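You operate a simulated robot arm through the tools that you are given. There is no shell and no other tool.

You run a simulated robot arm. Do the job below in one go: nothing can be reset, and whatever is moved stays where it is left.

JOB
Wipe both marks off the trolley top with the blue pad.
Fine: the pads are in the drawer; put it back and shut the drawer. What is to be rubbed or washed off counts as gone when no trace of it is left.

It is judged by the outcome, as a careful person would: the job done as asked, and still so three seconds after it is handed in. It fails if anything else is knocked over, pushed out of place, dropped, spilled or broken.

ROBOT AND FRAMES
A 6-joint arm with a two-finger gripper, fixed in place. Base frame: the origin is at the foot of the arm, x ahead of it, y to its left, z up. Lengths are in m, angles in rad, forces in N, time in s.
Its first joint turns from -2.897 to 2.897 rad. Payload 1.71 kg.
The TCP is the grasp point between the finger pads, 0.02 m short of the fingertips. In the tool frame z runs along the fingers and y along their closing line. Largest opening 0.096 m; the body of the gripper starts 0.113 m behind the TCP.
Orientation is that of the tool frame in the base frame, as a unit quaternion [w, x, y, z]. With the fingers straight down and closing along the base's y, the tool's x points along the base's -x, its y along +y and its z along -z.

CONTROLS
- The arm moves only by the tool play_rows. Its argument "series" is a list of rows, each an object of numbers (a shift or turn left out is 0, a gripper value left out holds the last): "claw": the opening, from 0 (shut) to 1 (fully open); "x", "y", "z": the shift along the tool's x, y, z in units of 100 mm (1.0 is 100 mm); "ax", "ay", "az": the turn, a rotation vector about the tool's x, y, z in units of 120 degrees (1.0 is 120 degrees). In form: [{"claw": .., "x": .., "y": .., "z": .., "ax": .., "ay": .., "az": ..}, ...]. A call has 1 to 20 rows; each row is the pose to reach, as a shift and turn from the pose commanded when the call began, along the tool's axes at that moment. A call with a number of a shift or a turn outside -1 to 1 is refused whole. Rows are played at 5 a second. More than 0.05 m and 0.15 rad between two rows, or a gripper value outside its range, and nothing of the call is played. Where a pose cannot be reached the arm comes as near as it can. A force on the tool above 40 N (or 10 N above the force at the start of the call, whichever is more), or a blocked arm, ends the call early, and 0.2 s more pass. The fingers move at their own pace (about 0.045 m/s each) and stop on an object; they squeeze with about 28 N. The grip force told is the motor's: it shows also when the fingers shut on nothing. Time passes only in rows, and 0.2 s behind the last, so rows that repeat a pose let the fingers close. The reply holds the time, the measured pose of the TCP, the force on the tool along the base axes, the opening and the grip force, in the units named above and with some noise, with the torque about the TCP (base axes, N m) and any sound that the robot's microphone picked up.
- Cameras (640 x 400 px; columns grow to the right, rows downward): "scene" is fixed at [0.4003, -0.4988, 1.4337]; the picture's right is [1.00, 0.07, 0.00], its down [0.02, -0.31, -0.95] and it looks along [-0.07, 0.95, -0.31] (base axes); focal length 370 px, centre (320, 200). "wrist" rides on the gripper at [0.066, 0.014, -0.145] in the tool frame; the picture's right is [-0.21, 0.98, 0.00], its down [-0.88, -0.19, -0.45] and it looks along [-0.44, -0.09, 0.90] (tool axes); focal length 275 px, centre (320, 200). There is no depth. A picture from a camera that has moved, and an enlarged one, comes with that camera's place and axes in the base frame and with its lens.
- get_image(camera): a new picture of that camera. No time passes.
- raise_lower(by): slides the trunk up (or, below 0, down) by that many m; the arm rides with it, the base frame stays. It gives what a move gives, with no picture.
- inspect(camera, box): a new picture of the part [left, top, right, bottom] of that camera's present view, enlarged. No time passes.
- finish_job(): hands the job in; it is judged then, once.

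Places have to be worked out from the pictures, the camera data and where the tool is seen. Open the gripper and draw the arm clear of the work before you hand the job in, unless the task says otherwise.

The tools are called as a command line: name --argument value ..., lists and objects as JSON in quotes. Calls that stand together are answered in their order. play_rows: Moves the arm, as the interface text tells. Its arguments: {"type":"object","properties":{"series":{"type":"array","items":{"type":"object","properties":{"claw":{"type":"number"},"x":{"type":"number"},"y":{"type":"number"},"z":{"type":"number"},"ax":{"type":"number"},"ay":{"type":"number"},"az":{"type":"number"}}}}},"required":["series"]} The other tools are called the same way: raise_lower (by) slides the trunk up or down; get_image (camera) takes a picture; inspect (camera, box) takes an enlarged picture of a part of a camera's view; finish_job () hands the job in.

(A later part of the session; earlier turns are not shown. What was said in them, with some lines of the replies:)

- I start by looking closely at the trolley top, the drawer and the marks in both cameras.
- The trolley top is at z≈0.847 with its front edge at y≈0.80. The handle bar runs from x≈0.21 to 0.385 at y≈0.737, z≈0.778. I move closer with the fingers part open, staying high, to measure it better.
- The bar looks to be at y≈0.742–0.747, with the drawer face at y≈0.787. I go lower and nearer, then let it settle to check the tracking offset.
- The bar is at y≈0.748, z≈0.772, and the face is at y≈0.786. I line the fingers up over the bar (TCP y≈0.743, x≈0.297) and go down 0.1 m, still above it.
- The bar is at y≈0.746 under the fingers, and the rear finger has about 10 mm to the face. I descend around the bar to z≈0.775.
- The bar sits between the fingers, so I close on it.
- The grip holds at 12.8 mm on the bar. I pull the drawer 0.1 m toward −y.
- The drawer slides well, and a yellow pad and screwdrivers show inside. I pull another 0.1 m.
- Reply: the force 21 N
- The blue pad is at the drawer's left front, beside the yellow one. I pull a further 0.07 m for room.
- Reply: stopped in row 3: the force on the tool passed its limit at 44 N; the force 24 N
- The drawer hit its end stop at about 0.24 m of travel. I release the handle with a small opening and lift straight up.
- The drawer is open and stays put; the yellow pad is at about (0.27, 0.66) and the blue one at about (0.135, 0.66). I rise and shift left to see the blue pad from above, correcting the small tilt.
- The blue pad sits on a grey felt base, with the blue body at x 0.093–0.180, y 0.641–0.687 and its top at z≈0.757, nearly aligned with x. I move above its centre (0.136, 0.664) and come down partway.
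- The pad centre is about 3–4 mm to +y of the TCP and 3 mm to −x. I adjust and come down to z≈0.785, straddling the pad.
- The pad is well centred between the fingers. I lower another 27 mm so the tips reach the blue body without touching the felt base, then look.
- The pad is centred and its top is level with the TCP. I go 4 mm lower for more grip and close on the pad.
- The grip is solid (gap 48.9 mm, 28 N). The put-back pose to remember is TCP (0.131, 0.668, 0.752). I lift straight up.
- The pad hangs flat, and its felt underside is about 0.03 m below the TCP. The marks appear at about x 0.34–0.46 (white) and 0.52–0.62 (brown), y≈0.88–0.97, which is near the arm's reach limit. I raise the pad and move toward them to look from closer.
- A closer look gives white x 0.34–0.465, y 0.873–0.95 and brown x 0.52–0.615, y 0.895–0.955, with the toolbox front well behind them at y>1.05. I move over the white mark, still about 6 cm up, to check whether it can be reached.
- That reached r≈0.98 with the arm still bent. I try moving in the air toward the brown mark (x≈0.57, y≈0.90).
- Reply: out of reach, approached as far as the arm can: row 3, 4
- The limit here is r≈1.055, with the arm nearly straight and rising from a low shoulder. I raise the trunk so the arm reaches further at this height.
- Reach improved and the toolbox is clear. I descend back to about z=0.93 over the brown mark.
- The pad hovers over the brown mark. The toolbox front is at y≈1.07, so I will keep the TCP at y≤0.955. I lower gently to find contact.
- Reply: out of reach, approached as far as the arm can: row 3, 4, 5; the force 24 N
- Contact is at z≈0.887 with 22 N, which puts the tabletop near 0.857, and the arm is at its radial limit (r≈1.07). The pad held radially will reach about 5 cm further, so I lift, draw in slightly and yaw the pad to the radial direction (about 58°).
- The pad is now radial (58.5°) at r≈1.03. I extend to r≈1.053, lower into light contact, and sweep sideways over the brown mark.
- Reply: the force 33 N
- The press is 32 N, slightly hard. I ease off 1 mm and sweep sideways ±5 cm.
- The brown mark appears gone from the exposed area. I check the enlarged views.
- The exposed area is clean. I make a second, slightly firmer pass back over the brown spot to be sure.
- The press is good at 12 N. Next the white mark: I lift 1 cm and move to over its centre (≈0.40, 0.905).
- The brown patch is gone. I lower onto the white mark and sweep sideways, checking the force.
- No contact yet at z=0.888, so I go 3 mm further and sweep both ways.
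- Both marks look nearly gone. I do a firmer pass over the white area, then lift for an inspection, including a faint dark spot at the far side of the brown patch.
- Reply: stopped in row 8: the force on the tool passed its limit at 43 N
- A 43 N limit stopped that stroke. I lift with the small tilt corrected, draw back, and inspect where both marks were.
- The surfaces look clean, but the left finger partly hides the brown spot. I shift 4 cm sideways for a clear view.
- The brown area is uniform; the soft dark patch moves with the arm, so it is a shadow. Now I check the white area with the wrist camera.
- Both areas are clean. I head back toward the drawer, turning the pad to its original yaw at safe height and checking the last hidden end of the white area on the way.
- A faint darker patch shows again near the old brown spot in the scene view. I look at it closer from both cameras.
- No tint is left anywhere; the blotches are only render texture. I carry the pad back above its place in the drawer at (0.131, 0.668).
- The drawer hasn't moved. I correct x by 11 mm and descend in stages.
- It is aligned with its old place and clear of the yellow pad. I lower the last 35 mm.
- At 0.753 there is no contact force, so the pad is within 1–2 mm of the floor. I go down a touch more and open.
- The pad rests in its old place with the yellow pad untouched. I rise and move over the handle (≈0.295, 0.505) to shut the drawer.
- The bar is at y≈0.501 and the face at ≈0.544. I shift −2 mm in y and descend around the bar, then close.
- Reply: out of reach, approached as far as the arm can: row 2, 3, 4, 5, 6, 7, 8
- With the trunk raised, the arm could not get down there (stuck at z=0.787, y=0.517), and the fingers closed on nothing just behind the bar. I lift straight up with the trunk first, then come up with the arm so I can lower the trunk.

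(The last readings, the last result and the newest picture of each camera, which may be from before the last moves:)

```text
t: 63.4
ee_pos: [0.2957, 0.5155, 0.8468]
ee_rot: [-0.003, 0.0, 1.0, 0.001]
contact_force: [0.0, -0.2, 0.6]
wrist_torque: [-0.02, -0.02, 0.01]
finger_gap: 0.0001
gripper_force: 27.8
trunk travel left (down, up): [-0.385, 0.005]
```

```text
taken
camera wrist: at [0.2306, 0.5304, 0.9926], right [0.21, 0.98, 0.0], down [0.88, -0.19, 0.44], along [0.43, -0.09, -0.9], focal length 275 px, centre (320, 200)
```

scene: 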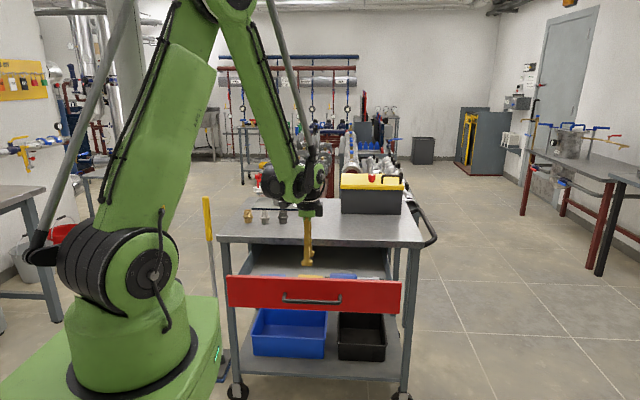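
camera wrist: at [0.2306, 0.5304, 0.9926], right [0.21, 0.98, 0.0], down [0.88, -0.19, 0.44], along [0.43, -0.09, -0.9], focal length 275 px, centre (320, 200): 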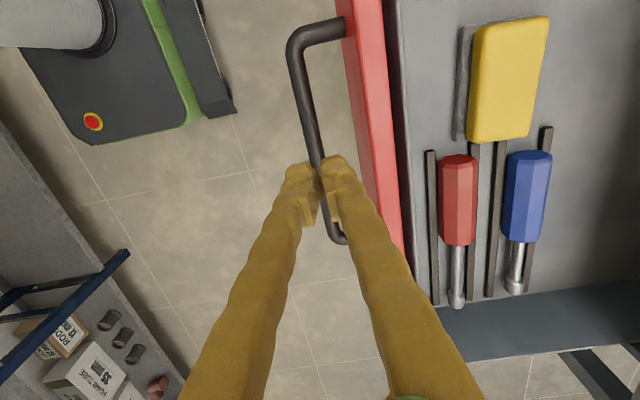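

It is free. I go up with the arm by 0.2+ m before lowering the trunk.

play_rows --series '[{"claw": 0.0, "z": -0.3}, {"claw": 0.42, "z": -0.6}, {"claw": 0.42, "z": -1.0}, {"z": -1.0}]'

play_rows --series '[{"claw": 0.42, "z": -0.4}, {"z": -0.8}, {"z": -1.0}, {"z": -1.0}]'

```text
t: 64.4
ee_pos: [0.2931, 0.5171, 0.9484]
ee_rot: [-0.003, 0.0, 1.0, 0.001]
contact_force: [-0.3, -0.2, 0.0]
wrist_torque: [0.03, -0.01, 0.04]
finger_gap: 0.0405
gripper_force: 0.0
trunk travel left (down, up): [-0.385, 0.005]
```

```text
t: 65.4
ee_pos: [0.2961, 0.5145, 1.0481]
ee_rot: [-0.002, 0.0, 1.0, 0.001]
contact_force: [-0.7, 1.1, 0.8]
wrist_torque: [-0.01, 0.01, 0.01]
finger_gap: 0.0402
gripper_force: 0.0
trunk travel left (down, up): [-0.385, 0.005]
```

I shift −1.4 cm in y to line up with the bar, then lower the trunk back down.

play_rows --series '[{"claw": 0.42, "y": -0.14}, {"y": -0.14}]'

raise_lower --by -0.19

get_image --camera "wrist"

inspect --camera "scene" --box '[220, 210, 420, 320]'

```text
t: 66.0
ee_pos: [0.2961, 0.5003, 1.0483]
ee_rot: [-0.002, 0.0, 1.0, 0.001]
contact_force: [-0.1, -0.2, 0.3]
wrist_torque: [0.03, 0.01, 0.02]
finger_gap: 0.0403
gripper_force: 0.1
trunk travel left (down, up): [-0.385, 0.005]
```

```text
t: 68.1
ee_pos: [0.2947, 0.4992, 0.857]
ee_rot: [-0.002, 0.0, 1.0, 0.002]
contact_force: [-0.8, -0.5, 0.7]
wrist_torque: [-0.02, 0.01, 0.0]
finger_gap: 0.0402
gripper_force: 0.2
trunk travel left (down, up): [-0.195, 0.195]
```

```text
taken
camera wrist: at [0.2307, 0.5142, 1.0034], right [0.21, 0.98, 0.0], down [0.88, -0.19, 0.44], along [0.43, -0.09, -0.9], focal length 275 px, centre (320, 200)
```

wrist: 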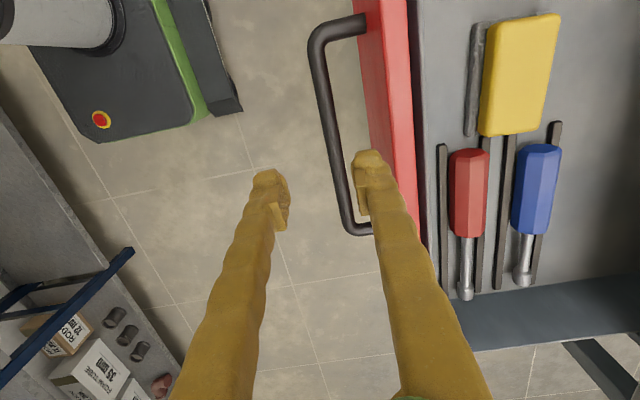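

```text
3.20 times, centred on (320, 265) of scene
camera zoom: at [0.4003, -0.4988, 1.4337], right [1.0, 0.07, 0.0], down [0.02, -0.31, -0.95], along [-0.07, 0.95, -0.31], focal length 1184 px, centre (320, -8)
```

zoom: 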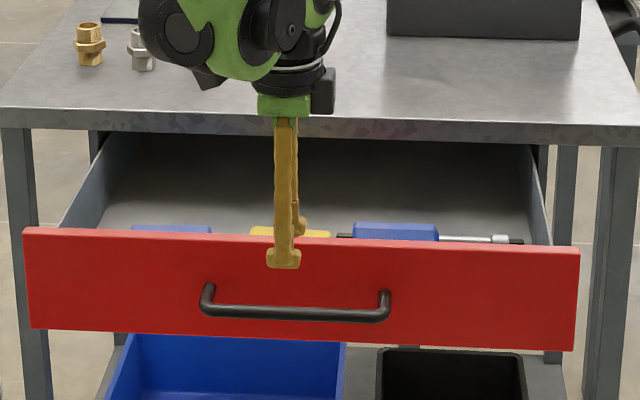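

The bar is now at y≈0.511 and the face at ≈0.550. I shift +1 cm in y and descend around the bar.

play_rows --series '[{"claw": 0.42, "y": 0.09}, {"y": 0.09, "z": 0.3}, {"y": 0.09, "z": 0.6}, {"y": 0.09, "z": 0.83}, {"y": 0.09, "z": 0.83}]'

get_image --camera "wrist"

```text
t: 69.3
ee_pos: [0.2936, 0.5121, 0.773]
ee_rot: [-0.004, 0.0, 1.0, 0.001]
contact_force: [-1.0, 1.0, -0.2]
wrist_torque: [0.0, 0.01, -0.02]
finger_gap: 0.0401
gripper_force: 0.0
trunk travel left (down, up): [-0.195, 0.195]
```

```text
taken
camera wrist: at [0.2293, 0.526, 0.9177], right [0.21, 0.98, 0.0], down [0.88, -0.19, 0.44], along [0.43, -0.09, -0.9], focal length 275 px, centre (320, 200)
```

wrist: 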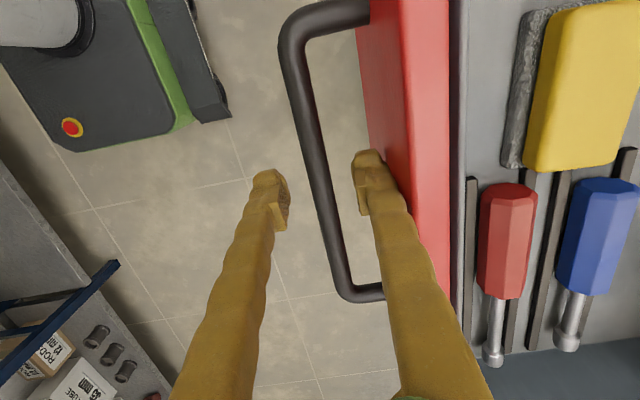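

The bar is between the fingers with the TCP at z=0.773. I close on it.

play_rows --series '[{"claw": 0.0}, {"claw": 0.0}, {"claw": 0.0}, {"claw": 0.0}]'

```text
t: 70.3
ee_pos: [0.2934, 0.5124, 0.7722]
ee_rot: [-0.002, 0.0, 1.0, 0.001]
contact_force: [0.4, 0.6, -4.9]
wrist_torque: [0.01, -0.06, 0.41]
finger_gap: 0.0126
gripper_force: 35.1
trunk travel left (down, up): [-0.195, 0.195]
```

The bar is gripped. I push the drawer in by 0.1 m, then another 0.1 m.

play_rows --series '[{"claw": 0.0, "y": 0.15}, {"y": 0.35}, {"y": 0.55}, {"y": 0.75}, {"y": 0.9}, {"y": 1.0}]'

play_rows --series '[{"claw": 0.0, "y": 0.15}, {"y": 0.35}, {"y": 0.55}, {"y": 0.75}, {"y": 0.9}, {"y": 1.0}]'

inspect --camera "scene" --box '[220, 210, 420, 320]'

```text
t: 71.7
ee_pos: [0.2944, 0.6097, 0.7741]
ee_rot: [-0.002, 0.0, 1.0, 0.0]
contact_force: [-4.7, -1.7, -22.8]
wrist_torque: [-0.04, 0.06, 0.43]
finger_gap: 0.0129
gripper_force: 34.7
trunk travel left (down, up): [-0.195, 0.195]
```

```text
t: 73.1
ee_pos: [0.295, 0.7105, 0.7755]
ee_rot: [-0.002, 0.0, 1.0, 0.001]
contact_force: [-27.0, 0.3, -5.4]
wrist_torque: [0.0, 0.22, 0.39]
finger_gap: 0.0126
gripper_force: 35.5
trunk travel left (down, up): [-0.195, 0.195]
```

```text
3.20 times, centred on (320, 265) of scene
camera zoom: at [0.4003, -0.4988, 1.4337], right [1.0, 0.07, 0.0], down [0.02, -0.31, -0.95], along [-0.07, 0.95, -0.31], focal length 1184 px, centre (320, -8)
```

zoom: 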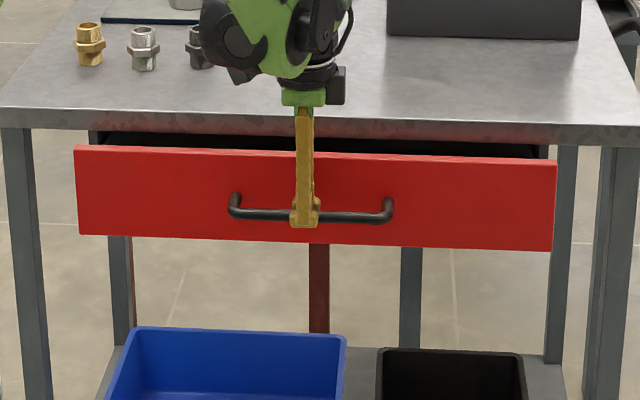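

About 3 cm are left. I push slowly to the closed position.

play_rows --series '[{"claw": 0.0, "y": 0.1}, {"y": 0.2}, {"y": 0.27}, {"y": 0.31}, {"y": 0.34}, {"y": 0.34}]'

inspect --camera "scene" --box '[220, 210, 420, 320]'

get_image --camera "wrist"

```text
t: 74.5
ee_pos: [0.2948, 0.7438, 0.775]
ee_rot: [-0.002, 0.0, 1.0, 0.001]
contact_force: [-17.1, 1.3, 2.7]
wrist_torque: [0.01, 0.29, 0.41]
finger_gap: 0.0126
gripper_force: 35.2
trunk travel left (down, up): [-0.195, 0.195]
```

```text
3.20 times, centred on (320, 265) of scene
camera zoom: at [0.4003, -0.4988, 1.4337], right [1.0, 0.07, 0.0], down [0.02, -0.31, -0.95], along [-0.07, 0.95, -0.31], focal length 1184 px, centre (320, -8)
```

zoom: 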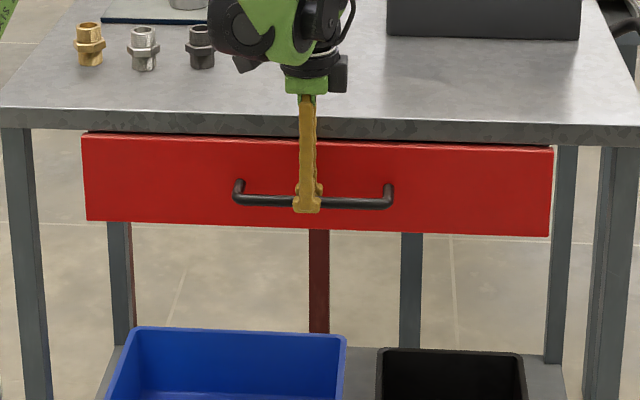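

```text
taken
camera wrist: at [0.2307, 0.7579, 0.9207], right [0.21, 0.98, 0.0], down [0.88, -0.19, 0.44], along [0.43, -0.09, -0.9], focal length 275 px, centre (320, 200)
```

wrist: 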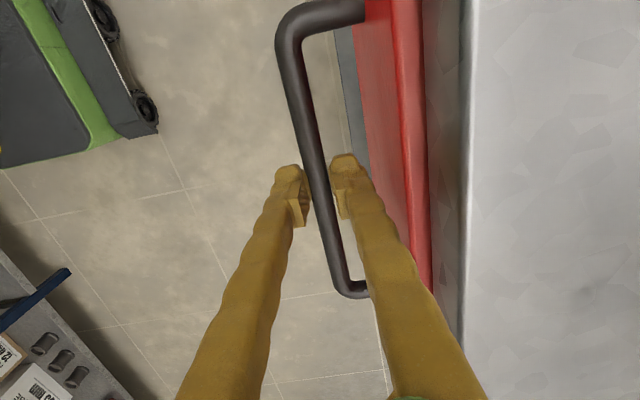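

It looks shut (TCP y=0.744, against 0.740–0.745 originally). I push 6 mm more to confirm the end stop.

play_rows --series '[{"claw": 0.0, "y": 0.03}, {"y": 0.06}, {"y": 0.06}]'

```text
t: 75.3
ee_pos: [0.2955, 0.7481, 0.776]
ee_rot: [-0.001, 0.001, 1.0, 0.0]
contact_force: [-5.9, -20.9, -1.3]
wrist_torque: [-0.3, 0.01, 0.41]
finger_gap: 0.0123
gripper_force: 35.4
trunk travel left (down, up): [-0.195, 0.195]
```

The stop is met with 21 N, so the drawer is fully shut. I open just enough to free the bar and lift straight up.

play_rows --series '[{"claw": 0.35, "y": -0.01}, {"claw": 0.35, "y": -0.02}, {"claw": 0.35, "y": -0.04}, {"claw": 0.35, "y": -0.04}, {"y": -0.04, "z": -0.3}, {"y": -0.04, "z": -0.6}, {"y": -0.04, "z": -1.0}, {"y": -0.04, "z": -1.0}]'

get_image --camera "wrist"

inspect --camera "scene" --box '[220, 210, 420, 320]'

```text
t: 77.1
ee_pos: [0.296, 0.7433, 0.8778]
ee_rot: [-0.003, 0.0, 1.0, 0.001]
contact_force: [-0.6, -0.2, 0.0]
wrist_torque: [0.03, -0.05, -0.03]
finger_gap: 0.0336
gripper_force: 0.0
trunk travel left (down, up): [-0.195, 0.195]
```

```text
taken
camera wrist: at [0.2314, 0.7571, 1.0231], right [0.21, 0.98, 0.0], down [0.88, -0.19, 0.44], along [0.43, -0.09, -0.9], focal length 275 px, centre (320, 200)
```

wrist: 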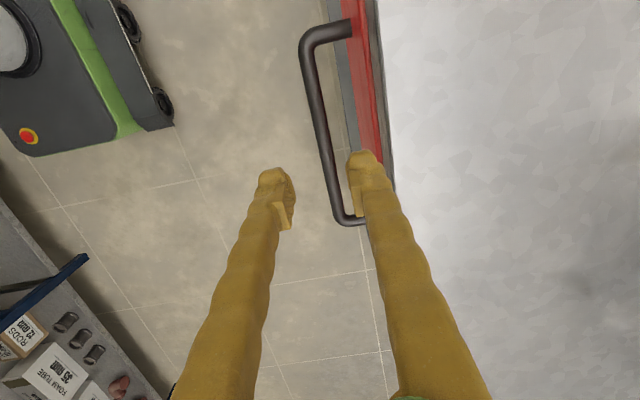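

```text
3.20 times, centred on (320, 265) of scene
camera zoom: at [0.4003, -0.4988, 1.4337], right [1.0, 0.07, 0.0], down [0.02, -0.31, -0.95], along [-0.07, 0.95, -0.31], focal length 1184 px, centre (320, -8)
```

zoom: 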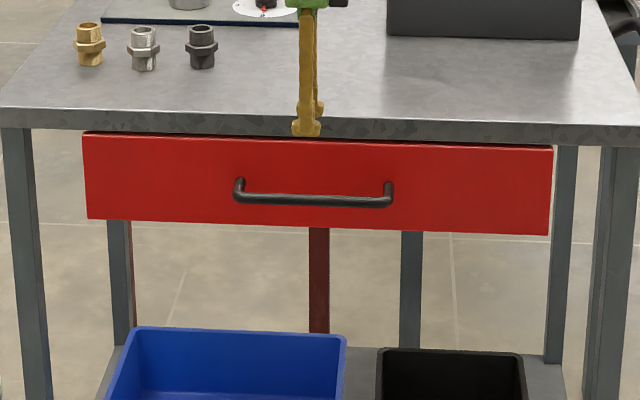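

The drawer is shut and everything on the trolley is in place. I draw the arm up and back toward its start pose and open the gripper, then do a final check of the top.

play_rows --series '[{"claw": 0.35, "z": -0.3}, {"z": -0.6, "y": -0.2}, {"z": -0.9, "y": -0.6}, {"z": -1.0, "y": -1.0, "claw": 1.0}, {"z": -1.0, "y": -1.0, "claw": 1.0}]'

play_rows --series '[{"claw": 1.0, "z": -0.4, "y": -0.2}, {"z": -0.8, "y": -0.5}, {"z": -1.0, "y": -0.9}, {"z": -1.0, "y": -0.9}]'

get_image --camera "wrist"

inspect --camera "wrist" --box '[460, 40, 640, 280]'

inspect --camera "scene" --box '[200, 160, 450, 316]'

```text
t: 78.3
ee_pos: [0.2969, 0.6426, 0.9774]
ee_rot: [-0.003, 0.0, 1.0, 0.001]
contact_force: [0.3, -0.7, -0.6]
wrist_torque: [0.04, -0.01, 0.04]
finger_gap: 0.0861
gripper_force: 0.0
trunk travel left (down, up): [-0.195, 0.195]
```

```text
t: 79.3
ee_pos: [0.2972, 0.555, 1.0742]
ee_rot: [-0.003, 0.0, 1.0, 0.001]
contact_force: [-0.5, 0.0, 0.5]
wrist_torque: [0.06, 0.0, -0.02]
finger_gap: 0.096
gripper_force: 0.1
trunk travel left (down, up): [-0.195, 0.195]
```

```text
taken
camera wrist: at [0.2328, 0.5682, 1.2197], right [0.21, 0.98, 0.0], down [0.88, -0.19, 0.44], along [0.43, -0.09, -0.9], focal length 275 px, centre (320, 200)
```

wrist: 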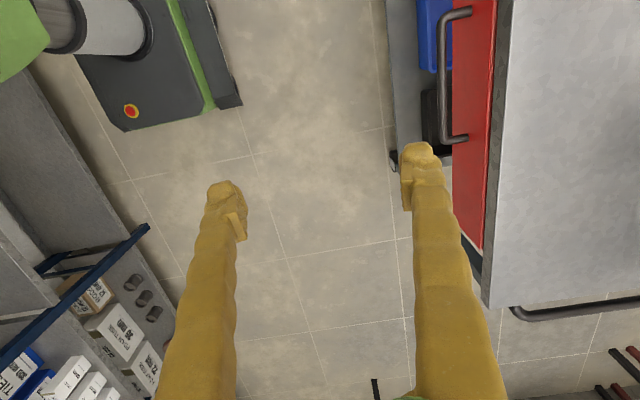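

```text
1.67 times, centred on (550, 160) of wrist
camera zoom: at [0.2328, 0.5682, 1.2197], right [0.21, 0.98, 0.0], down [0.88, -0.19, 0.44], along [0.43, -0.09, -0.9], focal length 459 px, centre (-63, 267)
```

zoom: 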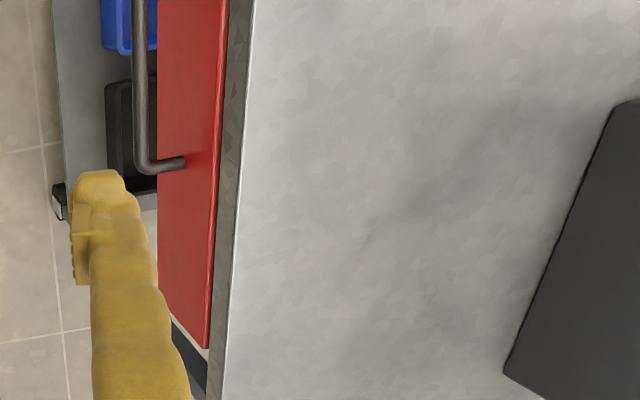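

```text
2.56 times, centred on (325, 238) of scene
camera zoom: at [0.4003, -0.4988, 1.4337], right [1.0, 0.07, 0.0], down [0.02, -0.31, -0.95], along [-0.07, 0.95, -0.31], focal length 947 px, centre (307, 103)
```

zoom: 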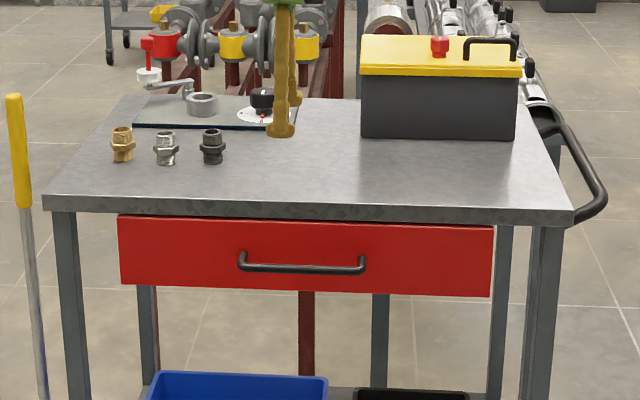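

The top is clean where both marks were. The drawer is shut with the blue pad back inside, nothing else has moved, and the arm is clear with the gripper open, so I hand the job in.

finish_job

```text
The job is handed in.
```

I wiped both marks off the trolley top with the blue pad. In the final views from both cameras I can see no trace of either one.

The pad is back in its old place in the drawer, and I pushed the drawer in until it met its stop. The fittings and toolbox on the trolley and the yellow pad and screwdrivers in the drawer look as they did at the start. The arm is clear of the trolley with the gripper open.

To reach the brown mark I raised the trunk for a while. It is now about 2 cm below where it started.
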